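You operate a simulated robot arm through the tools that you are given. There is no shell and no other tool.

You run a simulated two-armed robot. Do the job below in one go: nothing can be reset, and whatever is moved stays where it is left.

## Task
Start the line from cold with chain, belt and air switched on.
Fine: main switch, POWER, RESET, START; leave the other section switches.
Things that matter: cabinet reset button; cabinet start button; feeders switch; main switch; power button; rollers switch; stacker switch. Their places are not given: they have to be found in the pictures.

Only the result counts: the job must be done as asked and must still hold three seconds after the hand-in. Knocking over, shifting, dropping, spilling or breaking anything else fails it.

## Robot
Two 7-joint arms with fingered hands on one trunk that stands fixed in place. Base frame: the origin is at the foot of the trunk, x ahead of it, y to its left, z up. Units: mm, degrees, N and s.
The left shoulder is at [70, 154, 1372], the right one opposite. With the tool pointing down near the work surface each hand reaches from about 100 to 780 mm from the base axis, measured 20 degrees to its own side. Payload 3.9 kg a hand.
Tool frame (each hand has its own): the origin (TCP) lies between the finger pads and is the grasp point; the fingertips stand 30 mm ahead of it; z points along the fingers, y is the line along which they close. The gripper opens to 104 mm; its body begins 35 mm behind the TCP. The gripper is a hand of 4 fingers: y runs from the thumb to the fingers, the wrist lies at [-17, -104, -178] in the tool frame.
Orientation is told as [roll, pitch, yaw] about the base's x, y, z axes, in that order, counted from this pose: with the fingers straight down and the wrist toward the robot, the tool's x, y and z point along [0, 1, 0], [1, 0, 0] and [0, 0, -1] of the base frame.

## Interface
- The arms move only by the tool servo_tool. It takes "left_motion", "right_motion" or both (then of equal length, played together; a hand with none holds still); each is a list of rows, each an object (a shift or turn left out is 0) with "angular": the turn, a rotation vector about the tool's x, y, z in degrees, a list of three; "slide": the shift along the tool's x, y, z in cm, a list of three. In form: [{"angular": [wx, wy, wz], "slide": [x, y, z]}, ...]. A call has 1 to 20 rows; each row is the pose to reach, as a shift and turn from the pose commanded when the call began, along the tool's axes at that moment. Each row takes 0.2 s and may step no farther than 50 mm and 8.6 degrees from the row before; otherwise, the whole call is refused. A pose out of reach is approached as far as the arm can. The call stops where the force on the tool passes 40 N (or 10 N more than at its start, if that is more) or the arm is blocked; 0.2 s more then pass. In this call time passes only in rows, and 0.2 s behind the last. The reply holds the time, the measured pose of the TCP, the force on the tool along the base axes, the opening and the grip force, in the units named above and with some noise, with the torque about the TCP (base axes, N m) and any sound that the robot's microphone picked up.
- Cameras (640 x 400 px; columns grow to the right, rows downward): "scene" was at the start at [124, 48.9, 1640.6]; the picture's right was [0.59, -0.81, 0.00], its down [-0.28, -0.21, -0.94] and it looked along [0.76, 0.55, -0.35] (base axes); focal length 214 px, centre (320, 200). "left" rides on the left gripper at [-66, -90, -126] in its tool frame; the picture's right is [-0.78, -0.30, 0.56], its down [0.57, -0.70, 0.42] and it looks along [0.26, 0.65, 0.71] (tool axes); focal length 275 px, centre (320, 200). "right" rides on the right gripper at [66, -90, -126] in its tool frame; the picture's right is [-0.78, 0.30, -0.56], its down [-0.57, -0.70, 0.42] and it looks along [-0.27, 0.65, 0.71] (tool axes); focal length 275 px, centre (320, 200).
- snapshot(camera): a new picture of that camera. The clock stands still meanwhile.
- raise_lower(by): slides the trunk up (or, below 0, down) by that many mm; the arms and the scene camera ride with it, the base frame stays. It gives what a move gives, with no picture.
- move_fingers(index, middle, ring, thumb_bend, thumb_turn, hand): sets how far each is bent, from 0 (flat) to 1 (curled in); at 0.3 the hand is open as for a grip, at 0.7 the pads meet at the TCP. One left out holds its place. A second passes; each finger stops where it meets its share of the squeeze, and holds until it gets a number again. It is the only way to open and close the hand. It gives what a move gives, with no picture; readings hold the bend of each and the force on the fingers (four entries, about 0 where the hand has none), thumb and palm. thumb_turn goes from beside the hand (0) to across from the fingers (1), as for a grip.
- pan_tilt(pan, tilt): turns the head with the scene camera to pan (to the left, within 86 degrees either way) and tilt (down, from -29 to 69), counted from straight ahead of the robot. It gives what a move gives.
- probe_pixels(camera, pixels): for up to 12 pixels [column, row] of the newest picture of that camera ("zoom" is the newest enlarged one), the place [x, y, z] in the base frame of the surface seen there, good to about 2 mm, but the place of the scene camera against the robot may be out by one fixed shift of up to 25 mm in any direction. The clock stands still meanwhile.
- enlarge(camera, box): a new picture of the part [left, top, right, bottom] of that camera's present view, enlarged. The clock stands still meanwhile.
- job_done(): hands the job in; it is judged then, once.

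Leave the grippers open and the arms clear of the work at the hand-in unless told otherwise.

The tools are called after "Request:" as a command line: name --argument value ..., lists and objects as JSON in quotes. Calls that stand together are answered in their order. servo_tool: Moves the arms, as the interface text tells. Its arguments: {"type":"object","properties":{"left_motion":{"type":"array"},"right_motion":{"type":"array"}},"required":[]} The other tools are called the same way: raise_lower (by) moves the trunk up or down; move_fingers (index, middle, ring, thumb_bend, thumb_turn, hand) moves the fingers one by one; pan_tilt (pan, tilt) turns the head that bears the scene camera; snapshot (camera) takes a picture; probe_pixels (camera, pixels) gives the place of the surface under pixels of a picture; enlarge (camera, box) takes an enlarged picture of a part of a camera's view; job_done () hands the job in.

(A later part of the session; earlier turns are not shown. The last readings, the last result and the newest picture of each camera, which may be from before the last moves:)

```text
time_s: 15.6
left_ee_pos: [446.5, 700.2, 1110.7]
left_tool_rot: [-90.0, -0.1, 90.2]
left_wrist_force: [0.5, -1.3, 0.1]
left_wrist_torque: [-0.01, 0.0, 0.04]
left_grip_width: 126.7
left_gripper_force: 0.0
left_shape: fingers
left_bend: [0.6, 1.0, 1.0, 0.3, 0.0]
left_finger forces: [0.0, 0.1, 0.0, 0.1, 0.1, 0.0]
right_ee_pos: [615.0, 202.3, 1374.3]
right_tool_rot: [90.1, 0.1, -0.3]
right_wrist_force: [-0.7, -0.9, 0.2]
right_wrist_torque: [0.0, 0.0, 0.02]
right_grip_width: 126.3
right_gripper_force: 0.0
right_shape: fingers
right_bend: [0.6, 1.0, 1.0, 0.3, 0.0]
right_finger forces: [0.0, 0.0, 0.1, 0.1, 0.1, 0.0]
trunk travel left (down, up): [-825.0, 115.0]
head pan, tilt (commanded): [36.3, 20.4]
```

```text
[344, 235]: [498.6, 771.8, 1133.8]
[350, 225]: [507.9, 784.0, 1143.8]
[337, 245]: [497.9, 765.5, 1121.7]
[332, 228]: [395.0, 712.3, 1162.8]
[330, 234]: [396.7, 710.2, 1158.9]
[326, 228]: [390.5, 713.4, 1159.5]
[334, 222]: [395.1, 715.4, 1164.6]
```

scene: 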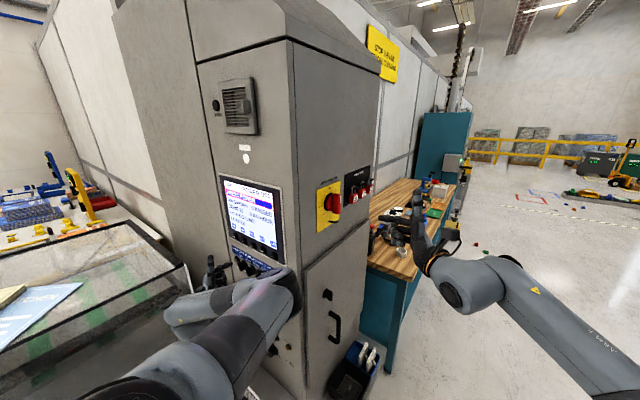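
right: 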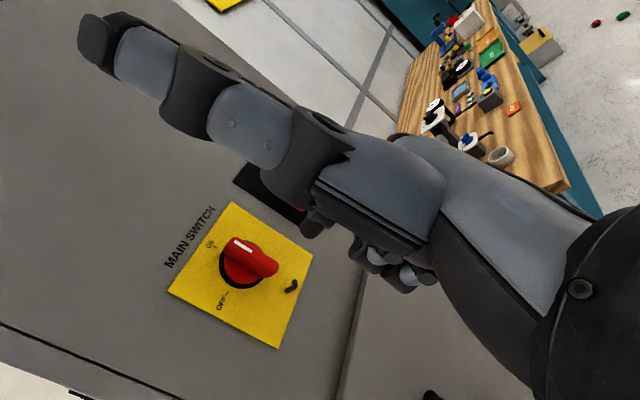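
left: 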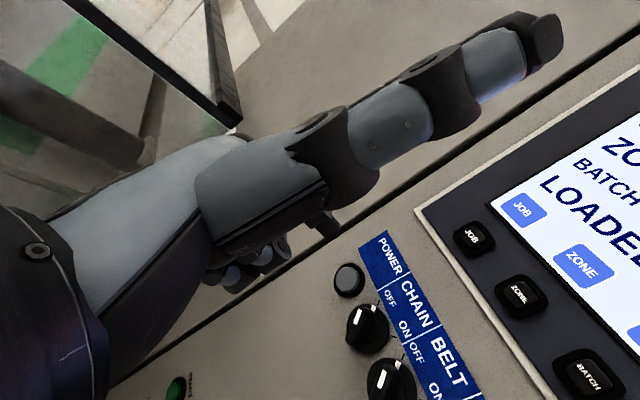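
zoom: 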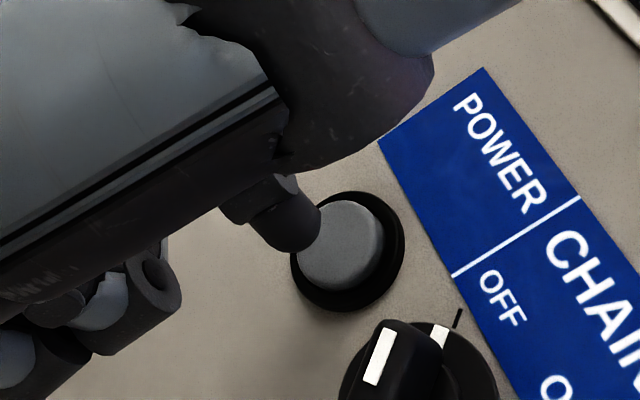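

The elbow is about 150 mm clear of the panel. Now I'll probe the tip and button in the newest zoom.

Request:
probe_pixels --camera "zoom" --pixels '[[345, 245], [310, 270], [365, 215], [300, 240], [312, 228], [290, 225], [285, 245], [350, 290]]'

```text
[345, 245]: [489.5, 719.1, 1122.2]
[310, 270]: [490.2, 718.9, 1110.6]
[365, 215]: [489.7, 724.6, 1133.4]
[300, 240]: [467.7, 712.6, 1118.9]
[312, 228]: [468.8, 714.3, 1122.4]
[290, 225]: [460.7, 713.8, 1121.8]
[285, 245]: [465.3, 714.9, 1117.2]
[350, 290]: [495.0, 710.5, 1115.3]
```

The tip is aligned with POWER, about 18 mm short. I'll press forward in small steps.

Request:
servo_tool --left_motion '[{"slide": [0, 0.05, 1.2]}, {"slide": [0, 0.05, 1.7]}, {"slide": [0, 0.05, 2.0]}, {"slide": [0, 0.05, 2.3]}, {"slide": [0, 0.05, 2.5]}]'

Request:
enlarge --camera "scene" --box '[215, 168, 295, 268]'

```text
time_s: 16.8
left_ee_pos: [461.8, 705.3, 1109.8]
left_tool_rot: [-90.1, 0.1, 90.4]
left_wrist_force: [-9.0, -0.2, -1.1]
left_wrist_torque: [-0.02, -0.07, 0.21]
left_grip_width: 126.1
left_gripper_force: 4.6
left_shape: fingers
left_bend: [0.61, 1.0, 1.0, 0.3, 0.0]
left_finger forces: [9.0, 0.1, 0.0, 0.0, 0.0, 0.1]
right_ee_pos: [611.0, 204.9, 1376.7]
right_tool_rot: [90.0, -0.1, -0.1]
right_wrist_force: [-0.1, -0.5, 0.0]
right_wrist_torque: [0.01, -0.01, -0.01]
right_grip_width: 126.3
right_gripper_force: 0.1
right_shape: fingers
right_bend: [0.6, 1.0, 1.0, 0.3, 0.0]
right_finger forces: [0.0, 0.0, 0.2, 0.0, 0.1, 0.1]
trunk travel left (down, up): [-825.0, 115.0]
head pan, tilt (commanded): [36.3, 20.4]
heard: click
```

```text
4.00 times, centred on (255, 218) of scene
```

zoom: 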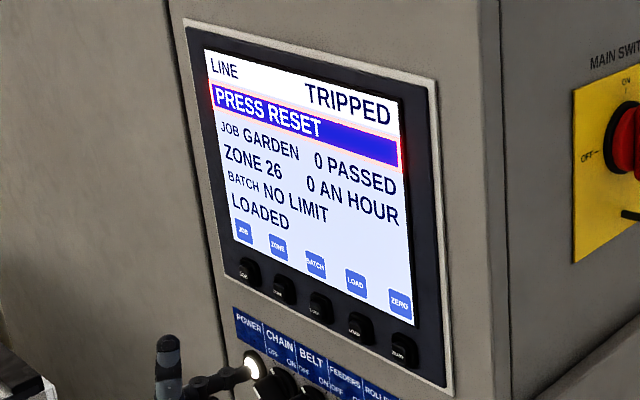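

POWER clicked and lit; the screen now says "TRIPPED — PRESS RESET". Before RESET I'll turn the CHAIN, BELT and AIR switches on. I back off 45 mm and look at the knobs.

Request:
servo_tool --left_motion '[{"slide": [0, 0, -2.0]}, {"slide": [0, 0, -4.5]}, {"slide": [-2.0, -1.5, -6.5]}, {"slide": [-4.0, -3.0, -7.5]}]'

Request:
snapshot --camera "left"

Request:
enlarge --camera "left" --box '[300, 220, 460, 400]'

```text
time_s: 17.8
left_ee_pos: [392.1, 670.2, 1152.0]
left_tool_rot: [-90.3, 0.0, 90.2]
left_wrist_force: [-0.5, -0.8, 0.8]
left_wrist_torque: [-0.01, -0.02, 0.03]
left_grip_width: 126.4
left_gripper_force: 0.0
left_shape: fingers
left_bend: [0.6, 1.0, 1.0, 0.3, 0.0]
left_finger forces: [0.0, 0.1, 0.0, 0.0, 0.1, 0.0]
right_ee_pos: [612.7, 200.8, 1375.5]
right_tool_rot: [90.1, -0.1, -0.2]
right_wrist_force: [-1.0, 0.2, -0.5]
right_wrist_torque: [0.02, -0.02, 0.0]
right_grip_width: 126.2
right_gripper_force: 0.1
right_shape: fingers
right_bend: [0.6, 1.0, 1.0, 0.3, 0.0]
right_finger forces: [0.1, 0.0, 0.0, 0.0, 0.0, 0.0]
trunk travel left (down, up): [-825.0, 115.0]
head pan, tilt (commanded): [36.3, 20.4]
```

```text
taken
```

left: 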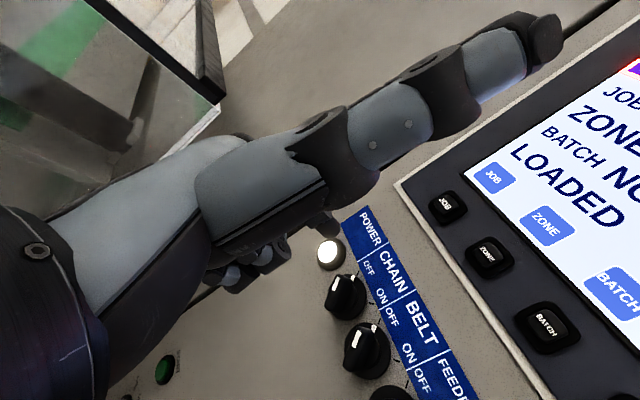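

```text
2.22 times, centred on (380, 310) of left
```

zoom: 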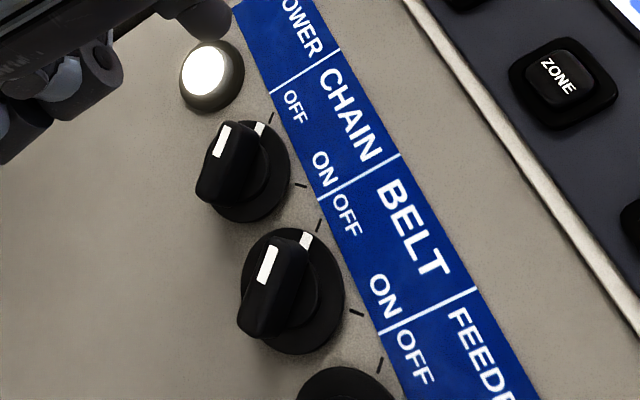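

POWER glows white. I'll probe the CHAIN and BELT knob outlines and their ticks in this zoom.

Request:
probe_pixels --camera "zoom" --pixels '[[222, 138], [260, 128], [285, 150], [272, 118], [302, 185], [205, 170], [225, 190], [212, 215], [240, 220], [215, 160], [280, 190], [245, 130]]'

Request:
probe_pixels --camera "zoom" --pixels '[[268, 265], [306, 240], [340, 300], [290, 350], [320, 225], [357, 312], [250, 320], [265, 330], [295, 260], [280, 300], [300, 280], [245, 290]]'

```text
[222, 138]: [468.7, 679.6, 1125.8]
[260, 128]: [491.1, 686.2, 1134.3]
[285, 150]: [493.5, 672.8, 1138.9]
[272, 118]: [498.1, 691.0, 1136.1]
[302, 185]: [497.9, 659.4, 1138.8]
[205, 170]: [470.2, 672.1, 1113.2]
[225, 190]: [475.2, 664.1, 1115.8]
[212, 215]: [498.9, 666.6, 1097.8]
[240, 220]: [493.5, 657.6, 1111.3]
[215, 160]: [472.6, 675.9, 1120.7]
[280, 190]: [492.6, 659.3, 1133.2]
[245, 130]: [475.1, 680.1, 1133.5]
```

```text
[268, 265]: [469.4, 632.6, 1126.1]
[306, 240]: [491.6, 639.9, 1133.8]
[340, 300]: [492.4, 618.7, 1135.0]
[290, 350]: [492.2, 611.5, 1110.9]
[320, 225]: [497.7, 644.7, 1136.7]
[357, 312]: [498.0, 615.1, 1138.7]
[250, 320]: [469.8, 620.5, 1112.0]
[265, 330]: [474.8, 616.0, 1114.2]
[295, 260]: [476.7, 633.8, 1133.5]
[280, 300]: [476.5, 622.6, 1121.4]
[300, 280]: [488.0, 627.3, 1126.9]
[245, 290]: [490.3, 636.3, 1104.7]
```

CHAIN's axis is near (y 674.5, z 1120.5), BELT's near (y 628.5, z 1120.5); handle fronts at x≈469, discs at x≈491. I'll place the tip to the left and slightly below CHAIN's upper-left end, 14 mm in front of the handle, and check.

Request:
servo_tool --left_motion '[{"slide": [1.6, 0.2, 1.2]}, {"slide": [3.2, 0.4, 2.4]}, {"slide": [4.85, 0.6, 3.6]}]'

Request:
enlarge --camera "left" --box '[280, 180, 420, 300]'

```text
time_s: 18.6
left_ee_pos: [427.7, 680.3, 1103.2]
left_tool_rot: [-90.0, 0.1, 90.2]
left_wrist_force: [0.1, -0.4, -1.0]
left_wrist_torque: [0.01, -0.03, 0.03]
left_grip_width: 126.4
left_gripper_force: 0.2
left_shape: fingers
left_bend: [0.6, 1.0, 1.0, 0.3, 0.0]
left_finger forces: [0.1, 0.1, 0.0, 0.0, 0.0, 0.1]
right_ee_pos: [613.0, 204.6, 1374.5]
right_tool_rot: [90.1, 0.0, -0.2]
right_wrist_force: [-0.2, 0.2, 0.7]
right_wrist_torque: [0.03, -0.01, 0.05]
right_grip_width: 126.2
right_gripper_force: 0.1
right_shape: fingers
right_bend: [0.6, 1.0, 1.0, 0.3, 0.0]
right_finger forces: [0.1, 0.0, 0.0, 0.1, 0.0, 0.0]
trunk travel left (down, up): [-825.0, 115.0]
head pan, tilt (commanded): [36.3, 20.4]
```

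```text
3.33 times, centred on (350, 240) of left
```

zoom: 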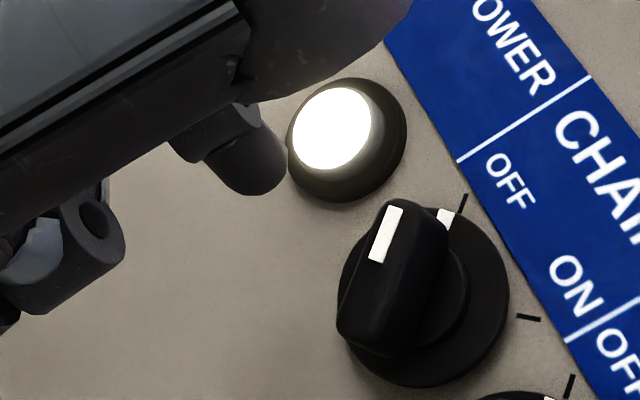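

The tip is at zoom (250,165), the CHAIN handle at (390,275). I'll probe both to fix the offset.

Request:
probe_pixels --camera "zoom" --pixels '[[265, 165], [280, 175], [250, 185], [240, 165], [230, 185], [262, 145], [390, 225], [370, 300], [425, 290], [445, 225], [350, 325], [430, 230]]'

```text
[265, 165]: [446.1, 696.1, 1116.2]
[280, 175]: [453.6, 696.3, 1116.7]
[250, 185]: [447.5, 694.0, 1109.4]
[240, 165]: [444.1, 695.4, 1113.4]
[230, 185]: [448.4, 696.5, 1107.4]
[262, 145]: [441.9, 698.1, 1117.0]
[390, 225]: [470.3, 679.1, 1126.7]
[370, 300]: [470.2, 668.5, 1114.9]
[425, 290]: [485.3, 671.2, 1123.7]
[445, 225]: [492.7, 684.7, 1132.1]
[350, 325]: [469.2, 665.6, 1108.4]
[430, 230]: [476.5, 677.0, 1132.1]
```

The tip centre is about (455, 700, 1112). I'll insert it 29 mm to x≈484 and sweep an arc up and to the right, pushing CHAIN's upper end toward ON.

Request:
servo_tool --left_motion '[{"slide": [0, 0, 1.5]}, {"slide": [0, 0, 2.9]}, {"slide": [-0.3, -0.6, 2.9]}, {"slide": [-0.6, -1.03, 2.9]}, {"slide": [-1.2, -1.1, 2.9]}, {"slide": [-1.75, -1.35, 2.9]}, {"slide": [-2.16, -1.8, 2.9]}, {"slide": [-2.35, -2.35, 2.9]}]'

Request:
enlarge --camera "left" --box '[260, 170, 420, 310]'

Request:
enlarge --camera "scene" --box '[215, 168, 315, 308]'

```text
time_s: 20.4
left_ee_pos: [456.0, 656.0, 1126.5]
left_tool_rot: [-90.2, 0.0, 90.2]
left_wrist_force: [-0.4, 1.3, 0.6]
left_wrist_torque: [0.0, -0.04, 0.01]
left_grip_width: 126.9
left_gripper_force: 0.1
left_shape: fingers
left_bend: [0.59, 1.0, 1.0, 0.3, 0.0]
left_finger forces: [1.0, 0.0, 0.0, 0.0, 0.0, 0.1]
right_ee_pos: [613.2, 203.2, 1375.5]
right_tool_rot: [90.1, 0.0, -0.2]
right_wrist_force: [0.2, 0.1, 0.0]
right_wrist_torque: [-0.03, 0.01, 0.01]
right_grip_width: 126.1
right_gripper_force: 0.1
right_shape: fingers
right_bend: [0.6, 1.0, 1.0, 0.3, 0.0]
right_finger forces: [0.0, 0.1, 0.0, 0.0, 0.0, 0.0]
trunk travel left (down, up): [-825.0, 115.0]
head pan, tilt (commanded): [36.3, 20.4]
```

```text
2.86 times, centred on (340, 240) of left
```

zoom: 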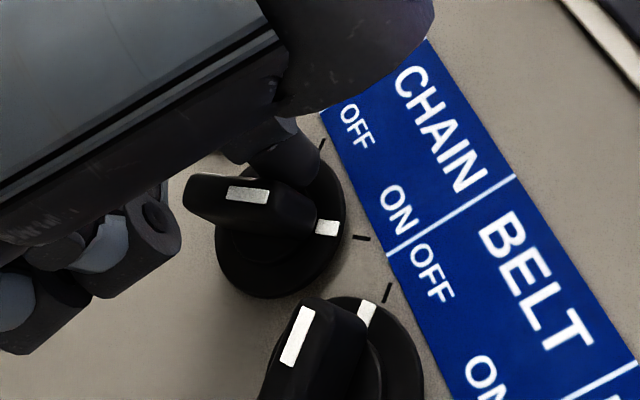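

```text
2.86 times, centred on (265, 238) of scene
```

zoom: 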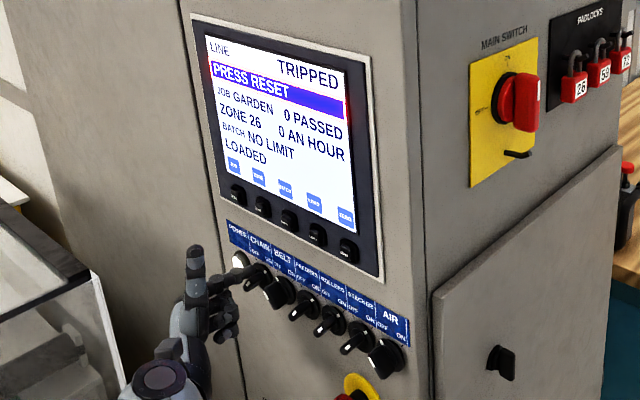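

CHAIN's mark now points at the ON tick, at zoom (327,227). I'll back the finger out up and away and compare it with an ON knob.

Request:
servo_tool --left_motion '[{"slide": [-0.3, 0.2, -0.5]}, {"slide": [-0.4, 0.2, -3.0]}, {"slide": [-1.5, -0.5, -6.0]}, {"slide": [-2.5, -1.5, -6.5]}]'

Request:
snapshot --camera "left"

Request:
enlarge --camera "left" --box '[290, 200, 470, 400]'

```text
time_s: 21.4
left_ee_pos: [390.1, 641.8, 1149.0]
left_tool_rot: [-90.0, 0.0, 90.1]
left_wrist_force: [-0.2, 0.3, 1.3]
left_wrist_torque: [-0.03, 0.02, -0.01]
left_grip_width: 126.4
left_gripper_force: 0.2
left_shape: fingers
left_bend: [0.6, 1.0, 1.0, 0.3, 0.0]
left_finger forces: [0.0, 0.0, 0.1, 0.0, 0.0, 0.1]
right_ee_pos: [613.2, 203.4, 1375.2]
right_tool_rot: [90.1, 0.0, -0.2]
right_wrist_force: [-0.3, 0.4, -0.6]
right_wrist_torque: [0.02, -0.04, 0.01]
right_grip_width: 126.2
right_gripper_force: 0.1
right_shape: fingers
right_bend: [0.6, 1.0, 1.0, 0.3, 0.0]
right_finger forces: [0.0, 0.0, 0.1, 0.0, 0.1, 0.1]
trunk travel left (down, up): [-825.0, 115.0]
head pan, tilt (commanded): [36.3, 20.4]
```

```text
taken
```

left: 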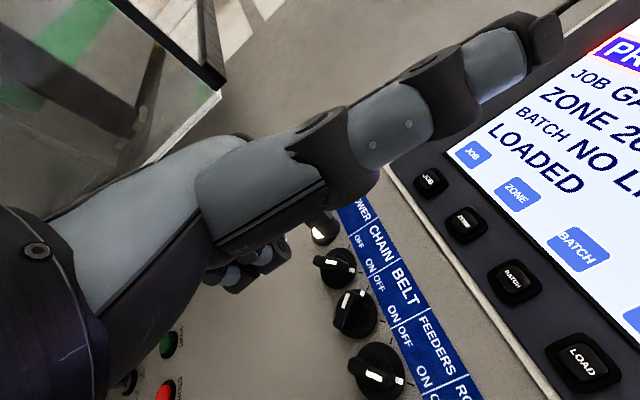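

```text
2.00 times, centred on (380, 300) of left
```

zoom: 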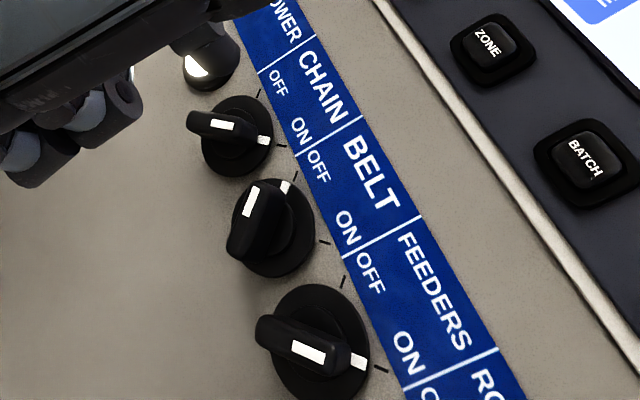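

CHAIN now matches FEEDERS' ON position. Next BELT: I'll move to the same start spot shifted about 49 mm right, in front of the handle.

Request:
servo_tool --left_motion '[{"slide": [1.6, -0.35, 1.2]}, {"slide": [3.2, -0.7, 2.4]}, {"slide": [4.85, -1.05, 3.6]}]'

Request:
enlarge --camera "left" --box '[280, 180, 420, 300]'

Request:
probe_pixels --camera "zoom" --pixels '[[265, 165], [280, 175], [250, 185], [390, 225], [370, 300]]'

```text
time_s: 22.2
left_ee_pos: [428.3, 630.1, 1101.0]
left_tool_rot: [-90.2, 0.0, 90.2]
left_wrist_force: [0.4, 0.1, 0.3]
left_wrist_torque: [0.01, -0.03, -0.01]
left_grip_width: 126.5
left_gripper_force: 0.0
left_shape: fingers
left_bend: [0.6, 1.0, 1.0, 0.3, 0.0]
left_finger forces: [0.0, 0.0, 0.0, 0.0, 0.1, 0.0]
right_ee_pos: [614.1, 204.2, 1373.8]
right_tool_rot: [90.0, 0.1, -0.3]
right_wrist_force: [-0.1, 0.4, -0.4]
right_wrist_torque: [-0.02, -0.01, -0.01]
right_grip_width: 126.1
right_gripper_force: 0.0
right_shape: fingers
right_bend: [0.6, 1.0, 1.0, 0.3, 0.0]
right_finger forces: [0.0, 0.1, 0.0, 0.0, 0.1, 0.0]
trunk travel left (down, up): [-825.0, 115.0]
head pan, tilt (commanded): [36.3, 20.4]
```

```text
3.33 times, centred on (350, 240) of left
```

zoom: 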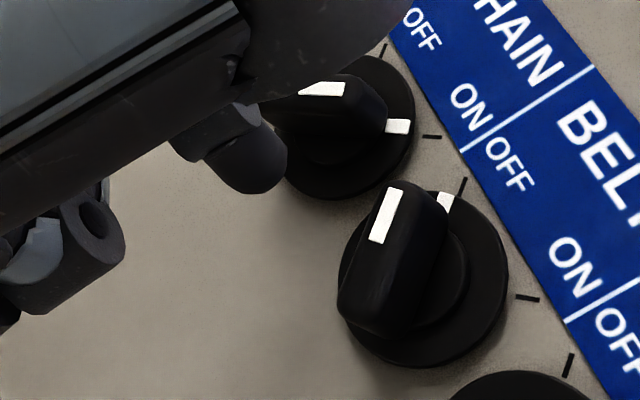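

```text
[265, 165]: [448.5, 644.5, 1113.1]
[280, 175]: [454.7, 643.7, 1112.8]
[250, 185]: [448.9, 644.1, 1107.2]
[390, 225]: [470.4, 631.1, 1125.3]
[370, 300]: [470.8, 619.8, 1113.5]
```

The tip is left of BELT's handle and clear of CHAIN. I'll insert and sweep the same arc.

Request:
servo_tool --left_motion '[{"slide": [0, 0, 1.5]}, {"slide": [0, 0, 2.9]}, {"slide": [-0.5, -0.35, 2.9]}, {"slide": [-0.8, -0.73, 2.9]}, {"slide": [-1.4, -0.8, 2.9]}, {"slide": [-1.9, -1.05, 2.9]}, {"slide": [-2.3, -1.5, 2.9]}, {"slide": [-2.5, -2.1, 2.9]}]'

Request:
enlarge --camera "left" --box '[260, 170, 420, 310]'

```text
time_s: 24.0
left_ee_pos: [456.4, 608.2, 1127.2]
left_tool_rot: [-90.0, 0.0, 90.3]
left_wrist_force: [-0.3, 0.4, 1.3]
left_wrist_torque: [0.01, -0.01, 0.04]
left_grip_width: 127.1
left_gripper_force: 0.5
left_shape: fingers
left_bend: [0.59, 1.0, 1.0, 0.3, 0.0]
left_finger forces: [1.1, 0.0, 0.0, 0.0, 0.1, 0.0]
right_ee_pos: [613.0, 202.6, 1376.2]
right_tool_rot: [90.2, 0.0, -0.2]
right_wrist_force: [-0.8, 0.4, -0.1]
right_wrist_torque: [0.01, 0.03, -0.02]
right_grip_width: 126.5
right_gripper_force: 0.1
right_shape: fingers
right_bend: [0.6, 1.0, 1.0, 0.3, 0.0]
right_finger forces: [0.0, 0.0, 0.1, 0.1, 0.1, 0.0]
trunk travel left (down, up): [-825.0, 115.0]
head pan, tilt (commanded): [36.3, 20.4]
```

```text
2.86 times, centred on (340, 240) of left
```

zoom: 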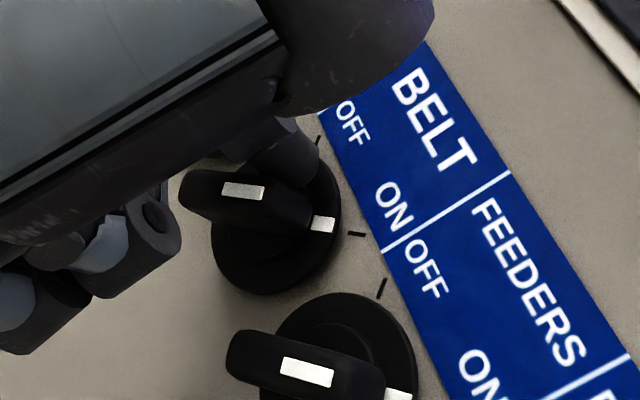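

BELT's mark points at its ON tick too. I'll back out and travel right along the panel toward AIR in steps, at a safe distance.

Request:
servo_tool --left_motion '[{"slide": [-0.3, 0.2, -0.5]}, {"slide": [-0.4, 0.2, -3.0]}, {"slide": [-1.0, 0, -6.0]}, {"slide": [-1.0, -3.0, -6.5]}, {"slide": [-1.0, -6.0, -6.5]}, {"slide": [-1.0, -9.0, -6.5]}]'

Request:
snapshot --camera "left"

Request:
snapshot --camera "scene"

```text
time_s: 25.4
left_ee_pos: [403.4, 545.7, 1191.9]
left_tool_rot: [-90.6, -9.3, 88.0]
left_wrist_force: [0.1, 0.2, -0.3]
left_wrist_torque: [0.02, 0.01, 0.0]
left_grip_width: 126.6
left_gripper_force: 0.0
left_shape: fingers
left_bend: [0.6, 1.0, 1.0, 0.3, 0.0]
left_finger forces: [0.0, 0.0, 0.1, 0.0, 0.1, 0.0]
right_ee_pos: [611.3, 203.9, 1374.8]
right_tool_rot: [90.0, -0.1, -0.2]
right_wrist_force: [0.1, 0.7, -0.5]
right_wrist_torque: [-0.02, 0.01, 0.0]
right_grip_width: 126.1
right_gripper_force: 0.0
right_shape: fingers
right_bend: [0.6, 1.0, 1.0, 0.3, 0.0]
right_finger forces: [0.0, 0.0, 0.0, 0.0, 0.0, 0.0]
trunk travel left (down, up): [-825.0, 115.0]
head pan, tilt (commanded): [36.3, 20.4]
stopped in row 6 (left hand): the arm was blocked; the commanded pose is now the measured one
```

```text
taken
```

left: 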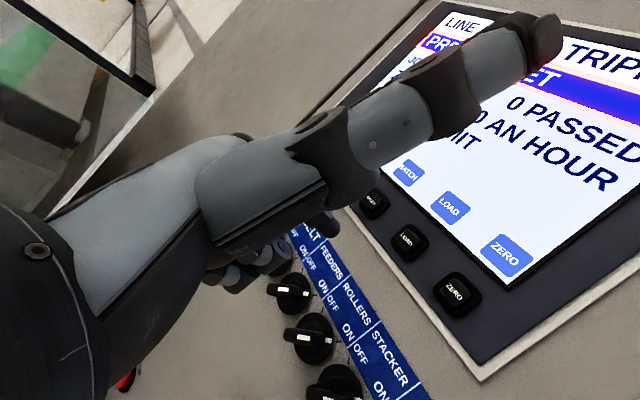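

```text
taken
```

scene: 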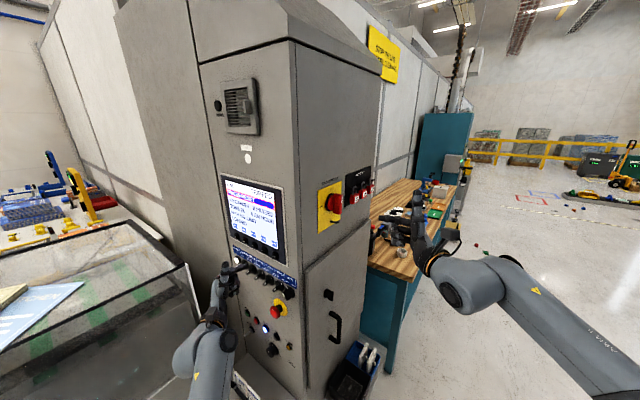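

The arm was blocked and flipped its elbow low; hand now at (403, 546, 1192). I'll check the surroundings before moving on.

Request:
enlarge --camera "scene" --box '[150, 240, 310, 400]'

Request:
probe_pixels --camera "scene" --pixels '[[185, 355], [200, 375], [215, 320], [225, 340], [215, 385], [190, 330], [188, 268], [195, 340], [222, 295], [235, 270], [180, 370], [205, 395]]'

```text
2.50 times, centred on (230, 320) of scene
```

zoom: 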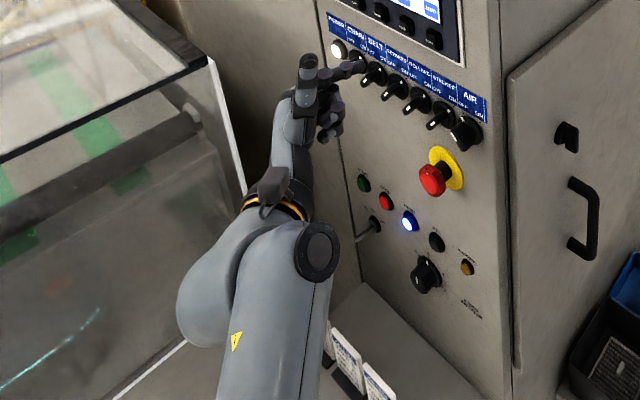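

```text
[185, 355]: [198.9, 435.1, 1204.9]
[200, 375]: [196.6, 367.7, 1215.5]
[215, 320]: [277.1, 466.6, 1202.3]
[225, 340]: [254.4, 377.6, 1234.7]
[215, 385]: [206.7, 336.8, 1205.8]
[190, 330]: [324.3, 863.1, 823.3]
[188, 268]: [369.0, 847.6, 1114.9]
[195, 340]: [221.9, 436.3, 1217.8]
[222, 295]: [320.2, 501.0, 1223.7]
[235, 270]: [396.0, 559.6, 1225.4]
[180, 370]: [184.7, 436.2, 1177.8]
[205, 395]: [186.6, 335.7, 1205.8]
```

Nothing seems disturbed; CHAIN and BELT read ON, POWER glows and RESET glows blue. For AIR I'll use a more natural pose: roll the left hand 81° so the wrist hangs below, ending near (385, 480, 1110) still pointing at the panel.

Request:
servo_tool --left_motion '[{"angular": [-0.1, 0.2, 7.34], "slide": [0.64, -0.72, -0.5]}, {"angular": [-0.2, 0.4, 14.67], "slide": [1.27, -1.44, -1.0]}, {"angular": [-0.3, 0.6, 22.0], "slide": [1.91, -2.15, -1.65]}, {"angular": [-0.4, 0.8, 29.35], "slide": [2.55, -2.87, -1.65]}, {"angular": [-0.5, 1.0, 36.7], "slide": [3.18, -3.6, -1.65]}, {"angular": [-0.55, 1.2, 44.0], "slide": [3.82, -4.3, -1.65]}, {"angular": [-0.6, 1.4, 51.4], "slide": [4.45, -5.0, -1.65]}, {"angular": [-0.7, 1.6, 58.7], "slide": [5.1, -5.75, -1.65]}, {"angular": [-0.8, 1.8, 66.0], "slide": [5.73, -6.46, -1.65]}, {"angular": [-0.9, 2.0, 73.4], "slide": [6.36, -7.18, -1.65]}, {"angular": [-1.0, 2.2, 80.7], "slide": [7.0, -7.9, -1.65]}]'

Request:
snapshot --camera "left"

Request:
snapshot --camera "scene"

```text
time_s: 27.8
left_ee_pos: [386.8, 479.6, 1108.5]
left_tool_rot: [42.2, -89.6, -42.2]
left_wrist_force: [0.1, 0.0, 0.7]
left_wrist_torque: [0.0, 0.0, 0.0]
left_grip_width: 126.4
left_gripper_force: 0.0
left_shape: fingers
left_bend: [0.6, 1.0, 1.0, 0.3, 0.0]
left_finger forces: [0.0, 0.0, 0.0, 0.0, 0.0, 0.0]
right_ee_pos: [613.5, 203.5, 1375.5]
right_tool_rot: [89.9, 0.0, -0.1]
right_wrist_force: [-1.1, -0.4, -0.8]
right_wrist_torque: [0.01, -0.03, -0.03]
right_grip_width: 126.1
right_gripper_force: 0.1
right_shape: fingers
right_bend: [0.6, 1.0, 1.0, 0.3, 0.0]
right_finger forces: [0.0, 0.0, 0.1, 0.0, 0.0, 0.1]
trunk travel left (down, up): [-825.0, 115.0]
head pan, tilt (commanded): [36.3, 20.4]
```

```text
taken
```

left: 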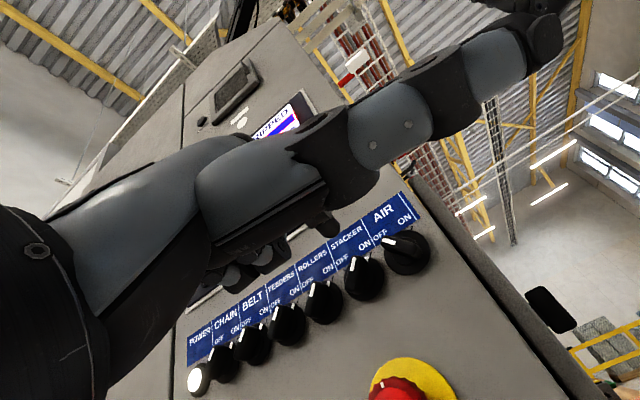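

```text
taken
```

scene: 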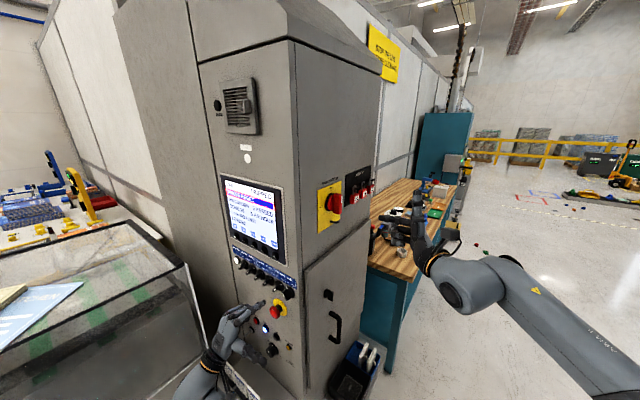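

The hand now points at the panel with the wrist below; AIR is visible at (405,250) with its mark at OFF. I'll enlarge and probe it and the tip.

Request:
enlarge --camera "left" --box '[290, 180, 450, 300]'

Request:
probe_pixels --camera "left" --pixels '[[395, 245], [408, 237], [425, 250], [330, 222], [323, 215], [335, 230], [320, 228], [380, 238], [425, 228], [400, 265], [412, 262], [385, 395]]'

```text
3.33 times, centred on (370, 240) of left
```

zoom: 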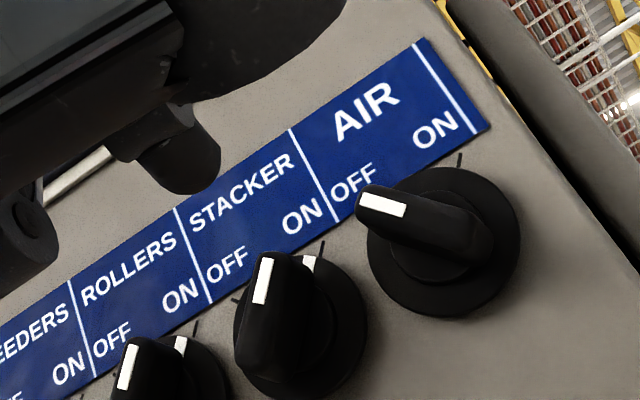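

```text
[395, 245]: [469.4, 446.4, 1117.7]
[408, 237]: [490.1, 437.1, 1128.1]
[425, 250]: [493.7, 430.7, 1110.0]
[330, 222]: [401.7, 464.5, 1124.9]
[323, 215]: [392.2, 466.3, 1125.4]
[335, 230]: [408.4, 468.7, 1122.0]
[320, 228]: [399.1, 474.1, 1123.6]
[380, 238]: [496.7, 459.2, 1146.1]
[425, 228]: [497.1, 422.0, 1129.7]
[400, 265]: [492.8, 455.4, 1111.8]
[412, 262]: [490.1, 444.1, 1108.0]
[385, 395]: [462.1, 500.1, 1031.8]
```

I'll probe AIR's handle ends, disc rim and tick in the zoom.

Request:
probe_pixels --camera "zoom" --pixels '[[380, 203], [460, 160], [470, 245], [400, 230], [365, 190], [445, 310], [515, 225], [440, 170], [180, 170], [185, 190], [200, 140], [210, 165]]'

```text
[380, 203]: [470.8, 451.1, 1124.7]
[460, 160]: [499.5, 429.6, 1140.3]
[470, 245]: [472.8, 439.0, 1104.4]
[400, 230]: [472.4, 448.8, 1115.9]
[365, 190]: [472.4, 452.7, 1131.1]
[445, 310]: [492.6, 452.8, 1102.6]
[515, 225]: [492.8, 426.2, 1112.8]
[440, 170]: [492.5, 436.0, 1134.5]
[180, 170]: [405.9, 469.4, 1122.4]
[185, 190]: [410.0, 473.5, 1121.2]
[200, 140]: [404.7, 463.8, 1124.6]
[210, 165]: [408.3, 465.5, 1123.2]
```

AIR's axis is near (y 444.7, z 1120.5); the tip centre is about (413, 469, 1128). I'll move it to the left-below start spot of AIR, still in front of the handle.

Request:
servo_tool --left_motion '[{"slide": [-0.1, -0.8, 0.5]}, {"slide": [-0.18, -1.55, 2.2]}, {"slide": [-0.18, -1.55, 4.2]}]'

Request:
enlarge --camera "left" --box '[290, 180, 450, 300]'

Request:
enlarge --camera "scene" --box '[230, 240, 330, 320]'

```text
time_s: 28.6
left_ee_pos: [429.4, 478.5, 1092.5]
left_tool_rot: [12.2, -89.7, -12.2]
left_wrist_force: [-0.4, 0.8, 0.0]
left_wrist_torque: [0.04, 0.0, -0.01]
left_grip_width: 126.4
left_gripper_force: 0.1
left_shape: fingers
left_bend: [0.6, 1.0, 1.0, 0.3, 0.0]
left_finger forces: [0.0, 0.0, 0.0, 0.0, 0.0, 0.0]
right_ee_pos: [613.8, 203.0, 1375.8]
right_tool_rot: [90.1, 0.0, -0.3]
right_wrist_force: [-0.4, 0.5, 0.1]
right_wrist_torque: [0.0, -0.03, 0.01]
right_grip_width: 126.3
right_gripper_force: 0.0
right_shape: fingers
right_bend: [0.6, 1.0, 1.0, 0.3, 0.0]
right_finger forces: [0.1, 0.1, 0.0, 0.0, 0.0, 0.1]
trunk travel left (down, up): [-825.0, 115.0]
head pan, tilt (commanded): [36.3, 20.4]
```

```text
3.33 times, centred on (370, 240) of left
```

zoom: 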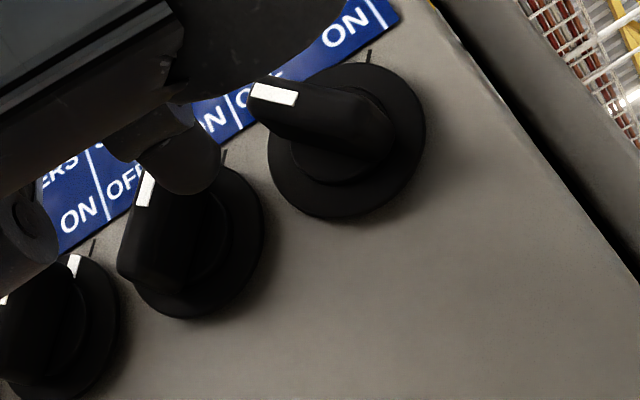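

```text
5.00 times, centred on (280, 280) of scene
```

zoom: 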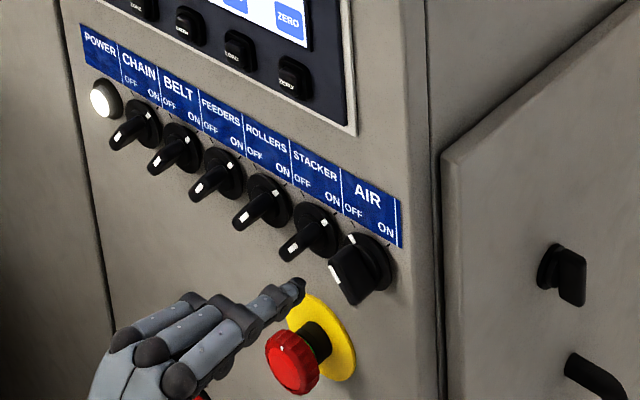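

In the scene zoom CHAIN and BELT are ON like the others, only AIR is OFF; the tip is at (298,288). I'll probe tip and AIR in this picture.

Request:
probe_pixels --camera "zoom" --pixels '[[300, 285], [292, 282], [298, 298], [303, 292], [285, 292], [335, 272], [358, 243], [340, 290], [365, 250], [350, 300], [290, 243], [322, 320]]'

```text
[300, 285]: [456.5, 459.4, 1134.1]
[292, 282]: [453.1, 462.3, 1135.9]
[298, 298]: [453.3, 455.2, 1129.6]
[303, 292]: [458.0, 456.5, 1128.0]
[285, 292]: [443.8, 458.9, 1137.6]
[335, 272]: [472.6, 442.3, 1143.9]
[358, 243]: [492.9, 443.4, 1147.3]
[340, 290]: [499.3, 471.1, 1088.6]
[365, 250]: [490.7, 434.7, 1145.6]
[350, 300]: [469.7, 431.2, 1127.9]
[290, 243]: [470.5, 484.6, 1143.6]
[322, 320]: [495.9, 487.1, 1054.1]
```

The tip sits left-below AIR's handle as planned. I'll insert it and sweep the same arc.

Request:
servo_tool --left_motion '[{"slide": [0, 0, 1.5]}, {"slide": [0, 0, 2.8]}, {"slide": [-0.4, 0.3, 2.8]}, {"slide": [-0.76, 0.55, 2.8]}, {"slide": [-0.8, 1.1, 2.8]}, {"slide": [-1.05, 1.65, 2.8]}, {"slide": [-1.5, 2.05, 2.8]}, {"slide": [-2.1, 2.25, 2.8]}]'

Request:
enlarge --camera "left" --box '[290, 180, 450, 300]'

Request:
enlarge --camera "scene" --box '[230, 240, 330, 320]'

```text
time_s: 30.4
left_ee_pos: [457.7, 456.5, 1116.0]
left_tool_rot: [33.1, -89.9, -33.0]
left_wrist_force: [-0.1, 0.6, 1.0]
left_wrist_torque: [-0.02, 0.02, 0.04]
left_grip_width: 126.3
left_gripper_force: 0.4
left_shape: fingers
left_bend: [0.6, 1.0, 1.0, 0.3, 0.0]
left_finger forces: [0.4, 0.1, 0.0, 0.0, 0.1, 0.1]
right_ee_pos: [614.1, 202.7, 1375.8]
right_tool_rot: [90.1, 0.0, -0.4]
right_wrist_force: [-0.1, 0.6, -0.1]
right_wrist_torque: [0.05, 0.0, 0.01]
right_grip_width: 126.2
right_gripper_force: 0.0
right_shape: fingers
right_bend: [0.6, 1.0, 1.0, 0.3, 0.0]
right_finger forces: [0.1, 0.0, 0.1, 0.1, 0.1, 0.0]
trunk travel left (down, up): [-825.0, 115.0]
head pan, tilt (commanded): [36.3, 20.4]
```

```text
3.33 times, centred on (370, 240) of left
```

zoom: 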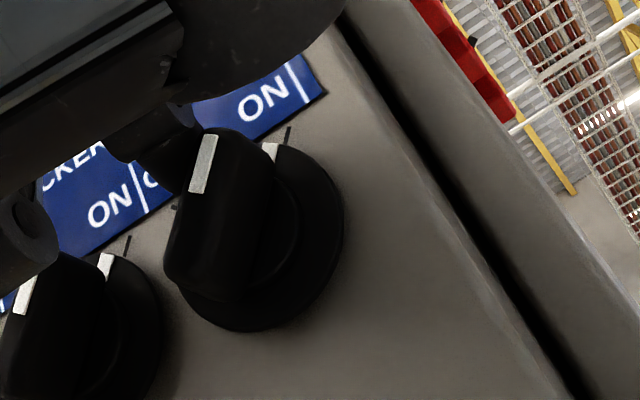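

```text
5.00 times, centred on (280, 280) of scene
```

zoom: 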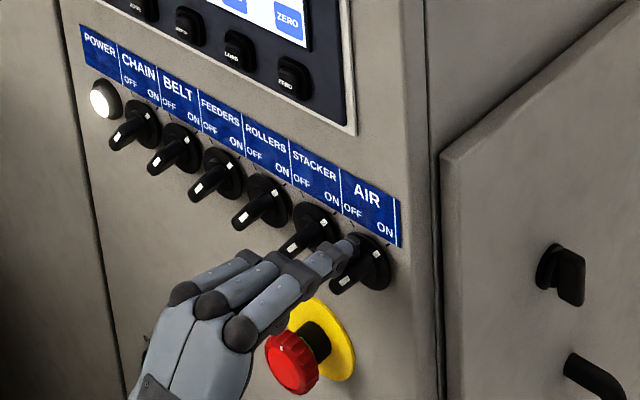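

AIR's mark now points at ON like STACKER's. I'll back straight out, keeping clear of the E-stop below.

Request:
servo_tool --left_motion '[{"slide": [0.1, 0.3, -0.5]}, {"slide": [0.1, 0.4, -3.0]}, {"slide": [0.1, 0.4, -6.0]}, {"slide": [0.1, 0.4, -9.0]}]'

Request:
enlarge --camera "scene" --box '[225, 240, 325, 370]'

Request:
snapshot --camera "left"

```text
time_s: 31.4
left_ee_pos: [365.7, 457.4, 1119.9]
left_tool_rot: [38.0, -89.8, -38.0]
left_wrist_force: [-0.9, 0.8, 0.4]
left_wrist_torque: [0.05, -0.01, -0.02]
left_grip_width: 126.4
left_gripper_force: 0.1
left_shape: fingers
left_bend: [0.6, 1.0, 1.0, 0.3, 0.0]
left_finger forces: [0.1, 0.1, 0.0, 0.1, 0.0, 0.0]
right_ee_pos: [612.3, 203.8, 1375.7]
right_tool_rot: [90.2, 0.0, -0.2]
right_wrist_force: [-0.3, 0.6, -0.1]
right_wrist_torque: [0.01, -0.02, -0.04]
right_grip_width: 126.2
right_gripper_force: 0.1
right_shape: fingers
right_bend: [0.6, 1.0, 1.0, 0.3, 0.0]
right_finger forces: [0.0, 0.0, 0.1, 0.0, 0.0, 0.1]
trunk travel left (down, up): [-825.0, 115.0]
head pan, tilt (commanded): [36.3, 20.4]
```

```text
3.08 times, centred on (275, 305) of scene
```

zoom: 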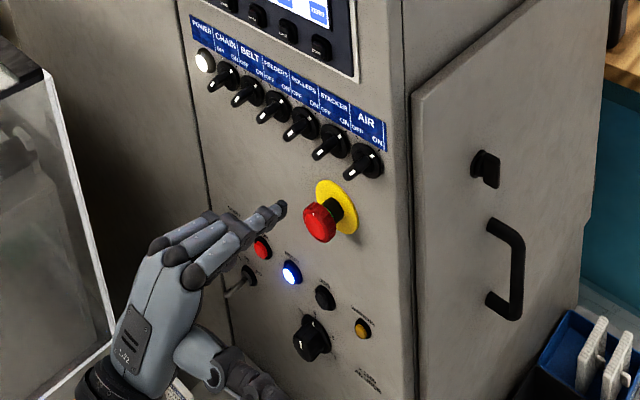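

```text
taken
```

left: 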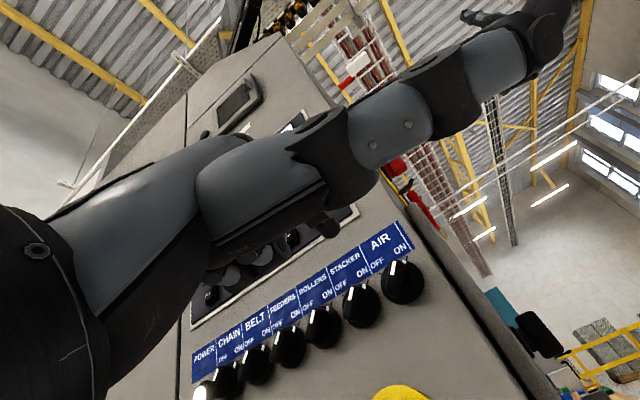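

All six section switches now read ON and RESET glows blue. RESET and START sit lower (z≈860–930), so I'll want to lower the trunk; first I'll look down-right with the head to see what is near the right arm.

Request:
pan_tilt --pan -15 --tilt 50

Request:
snapshot --camera "scene"

```text
time_s: 32.6
left_ee_pos: [366.7, 457.9, 1119.8]
left_tool_rot: [18.7, -89.8, -18.7]
left_wrist_force: [-0.6, 0.2, -0.4]
left_wrist_torque: [-0.01, 0.01, 0.0]
left_grip_width: 126.6
left_gripper_force: 0.0
left_shape: fingers
left_bend: [0.6, 1.0, 1.0, 0.3, 0.0]
left_finger forces: [0.1, 0.0, 0.0, 0.0, 0.0, 0.1]
right_ee_pos: [612.6, 203.9, 1375.5]
right_tool_rot: [90.1, 0.1, -0.2]
right_wrist_force: [1.2, -0.3, -0.2]
right_wrist_torque: [-0.02, 0.02, -0.02]
right_grip_width: 126.3
right_gripper_force: 0.0
right_shape: fingers
right_bend: [0.6, 1.0, 1.0, 0.3, 0.0]
right_finger forces: [0.0, 0.0, 0.0, 0.0, 0.0, 0.0]
trunk travel left (down, up): [-825.0, 115.0]
head pan, tilt (commanded): [-15.0, 50.0]
```

```text
taken
```

scene: 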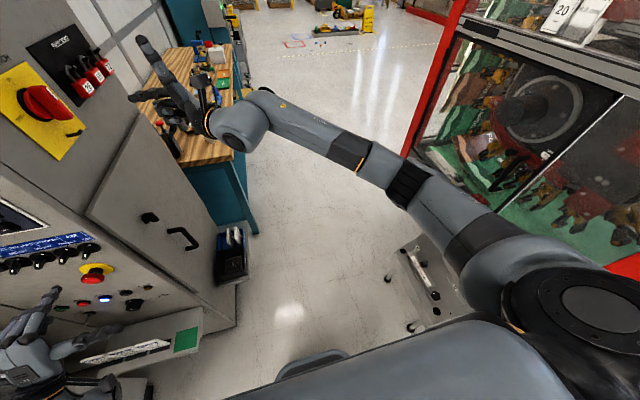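

There's another machine to the right with a ledge at (430,280). I'll probe its ledge and front and the right arm's links to judge clearance for lowering.

Request:
probe_pixels --camera "scene" --pixels '[[420, 265], [440, 300], [410, 240], [460, 320], [500, 150], [430, 120], [620, 190], [410, 185], [460, 220], [320, 130], [320, 360], [400, 60]]'

Request:
probe_pixels --camera "scene" --pixels '[[240, 190], [215, 130], [170, 150], [235, 240], [180, 240], [190, 330], [160, 355], [135, 345], [105, 298], [84, 303], [40, 350], [250, 100]]'

```text
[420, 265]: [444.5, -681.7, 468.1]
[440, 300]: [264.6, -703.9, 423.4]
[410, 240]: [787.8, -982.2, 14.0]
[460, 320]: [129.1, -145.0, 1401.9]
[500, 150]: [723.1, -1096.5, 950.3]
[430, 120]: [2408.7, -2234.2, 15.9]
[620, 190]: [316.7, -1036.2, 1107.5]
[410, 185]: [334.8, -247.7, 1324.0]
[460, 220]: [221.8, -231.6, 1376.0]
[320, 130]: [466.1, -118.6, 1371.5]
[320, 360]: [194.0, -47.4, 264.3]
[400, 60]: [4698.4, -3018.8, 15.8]
```

```text
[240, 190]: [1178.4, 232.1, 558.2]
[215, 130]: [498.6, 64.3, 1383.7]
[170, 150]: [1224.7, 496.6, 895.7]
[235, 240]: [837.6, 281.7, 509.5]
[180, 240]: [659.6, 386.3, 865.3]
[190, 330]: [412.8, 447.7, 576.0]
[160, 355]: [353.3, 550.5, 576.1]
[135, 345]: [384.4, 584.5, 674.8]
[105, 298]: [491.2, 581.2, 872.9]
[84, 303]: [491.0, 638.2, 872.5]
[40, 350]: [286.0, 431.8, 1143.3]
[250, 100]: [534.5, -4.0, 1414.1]
```

The right-hand machine is beyond y=-680, well clear. I'll first pull the right hand back from the cabinet to about (465, 100, 1375), then turn the head back to the panel.

Request:
servo_tool --right_motion '[{"slide": [0, -2, -2.5]}, {"slide": [0, -5, -5]}, {"slide": [0, -8.5, -7.5]}, {"slide": [0, -12, -10]}, {"slide": [0, -15, -10]}]'

Request:
pan_tilt --pan 40 --tilt 35

Request:
snapshot --camera "scene"

```text
time_s: 33.8
left_ee_pos: [364.7, 457.2, 1119.7]
left_tool_rot: [20.2, -89.9, -20.2]
left_wrist_force: [0.4, -0.9, -0.9]
left_wrist_torque: [-0.01, 0.0, -0.01]
left_grip_width: 126.1
left_gripper_force: 0.1
left_shape: fingers
left_bend: [0.6, 1.0, 1.0, 0.3, 0.0]
left_finger forces: [0.0, 0.0, 0.0, 0.0, 0.0, 0.1]
right_ee_pos: [462.6, 103.6, 1375.3]
right_tool_rot: [90.1, 0.0, -0.1]
right_wrist_force: [-0.1, -0.4, 1.2]
right_wrist_torque: [-0.03, 0.01, -0.03]
right_grip_width: 126.1
right_gripper_force: 0.0
right_shape: fingers
right_bend: [0.6, 1.0, 1.0, 0.3, 0.0]
right_finger forces: [0.0, 0.1, 0.0, 0.0, 0.0, 0.0]
trunk travel left (down, up): [-825.0, 115.0]
head pan, tilt (commanded): [-15.0, 50.0]
```

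```text
time_s: 35.0
left_ee_pos: [365.4, 458.5, 1120.8]
left_tool_rot: [17.1, -89.9, -17.1]
left_wrist_force: [0.5, -0.5, -0.1]
left_wrist_torque: [0.0, 0.01, 0.0]
left_grip_width: 126.3
left_gripper_force: 0.1
left_shape: fingers
left_bend: [0.6, 1.0, 1.0, 0.3, 0.0]
left_finger forces: [0.1, 0.0, 0.1, 0.0, 0.0, 0.0]
right_ee_pos: [465.1, 104.6, 1375.1]
right_tool_rot: [90.2, 0.0, -0.1]
right_wrist_force: [0.2, -0.4, 0.0]
right_wrist_torque: [0.02, -0.03, -0.03]
right_grip_width: 126.0
right_gripper_force: 0.0
right_shape: fingers
right_bend: [0.6, 1.0, 1.0, 0.3, 0.0]
right_finger forces: [0.0, 0.0, 0.0, 0.0, 0.0, 0.0]
trunk travel left (down, up): [-825.0, 115.0]
head pan, tilt (commanded): [40.0, 35.0]
```

```text
taken
```

scene: 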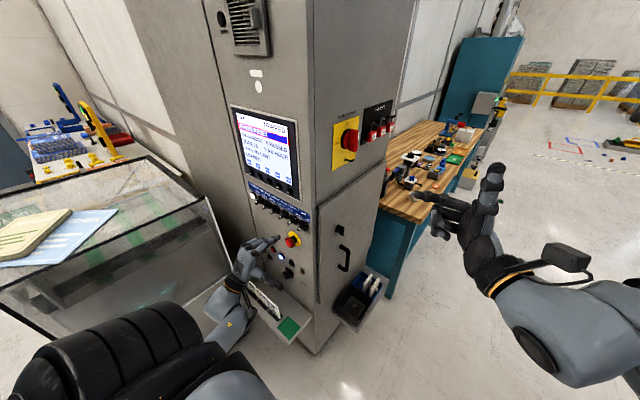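

The view is clear: panel, hand and glass box. I'll probe the left arm's elbow and nearby shelf before lowering the trunk.

Request:
probe_pixels --camera "scene" --pixels '[[225, 300], [215, 330], [235, 330], [240, 285], [270, 315], [300, 330], [200, 370], [180, 330], [210, 250], [255, 300], [281, 257], [210, 310]]'

Request:
enlarge --camera "scene" --box '[190, 220, 330, 350]'

```text
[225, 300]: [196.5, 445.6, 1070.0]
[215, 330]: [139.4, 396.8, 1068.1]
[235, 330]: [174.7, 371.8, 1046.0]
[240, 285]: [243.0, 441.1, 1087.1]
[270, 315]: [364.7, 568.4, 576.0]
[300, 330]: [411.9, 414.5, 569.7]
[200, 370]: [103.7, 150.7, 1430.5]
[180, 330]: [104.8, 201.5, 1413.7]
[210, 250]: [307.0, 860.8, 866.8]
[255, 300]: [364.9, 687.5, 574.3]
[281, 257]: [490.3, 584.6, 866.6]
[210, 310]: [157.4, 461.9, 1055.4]
```

```text
3.08 times, centred on (260, 285) of scene
```

zoom: 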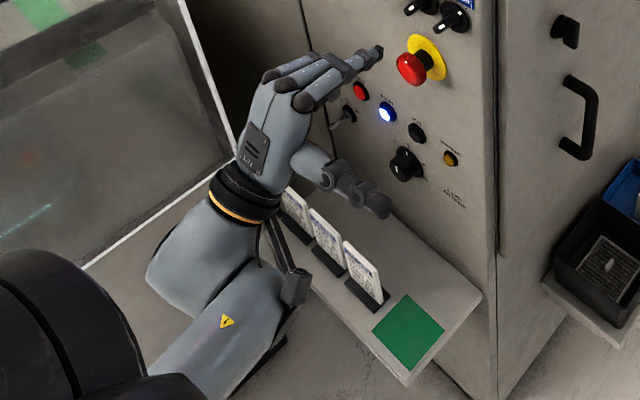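

Three cards stand on the ledge at about x 365–385, z up to ~670; the hand stays well above them. I'll lower the trunk by 250 mm.

Request:
raise_lower --by -250

Request:
snapshot --camera "scene"

Request:
snapshot --camera "left"

```text
time_s: 37.6
left_ee_pos: [366.0, 458.8, 870.0]
left_tool_rot: [19.3, -89.8, -19.3]
left_wrist_force: [0.1, -0.1, 0.4]
left_wrist_torque: [-0.02, -0.05, -0.01]
left_grip_width: 126.5
left_gripper_force: 0.1
left_shape: fingers
left_bend: [0.6, 1.0, 1.0, 0.3, 0.0]
left_finger forces: [0.0, 0.0, 0.0, 0.1, 0.0, 0.0]
right_ee_pos: [463.8, 104.1, 1124.7]
right_tool_rot: [90.1, 0.0, -0.2]
right_wrist_force: [0.0, 0.4, 0.2]
right_wrist_torque: [0.03, 0.01, 0.0]
right_grip_width: 126.2
right_gripper_force: 0.0
right_shape: fingers
right_bend: [0.6, 1.0, 1.0, 0.3, 0.0]
right_finger forces: [0.0, 0.0, 0.1, 0.1, 0.0, 0.0]
trunk travel left (down, up): [-575.0, 365.0]
head pan, tilt (commanded): [40.0, 35.0]
```

```text
taken
```

scene: 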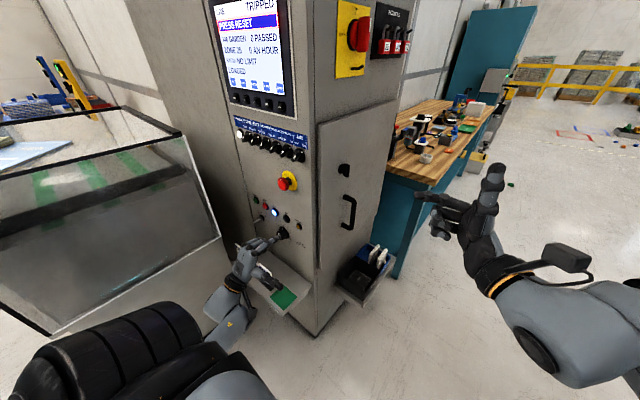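

```text
taken
```

left: 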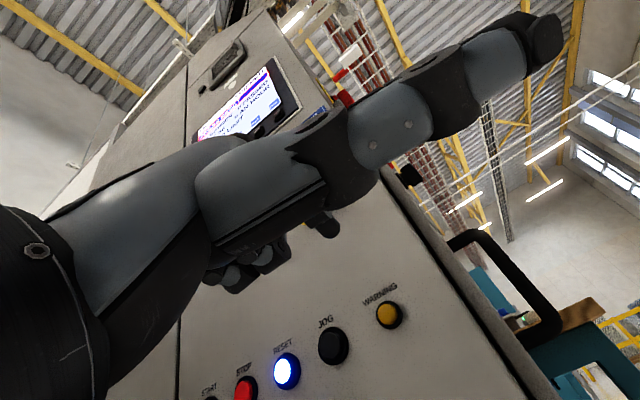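

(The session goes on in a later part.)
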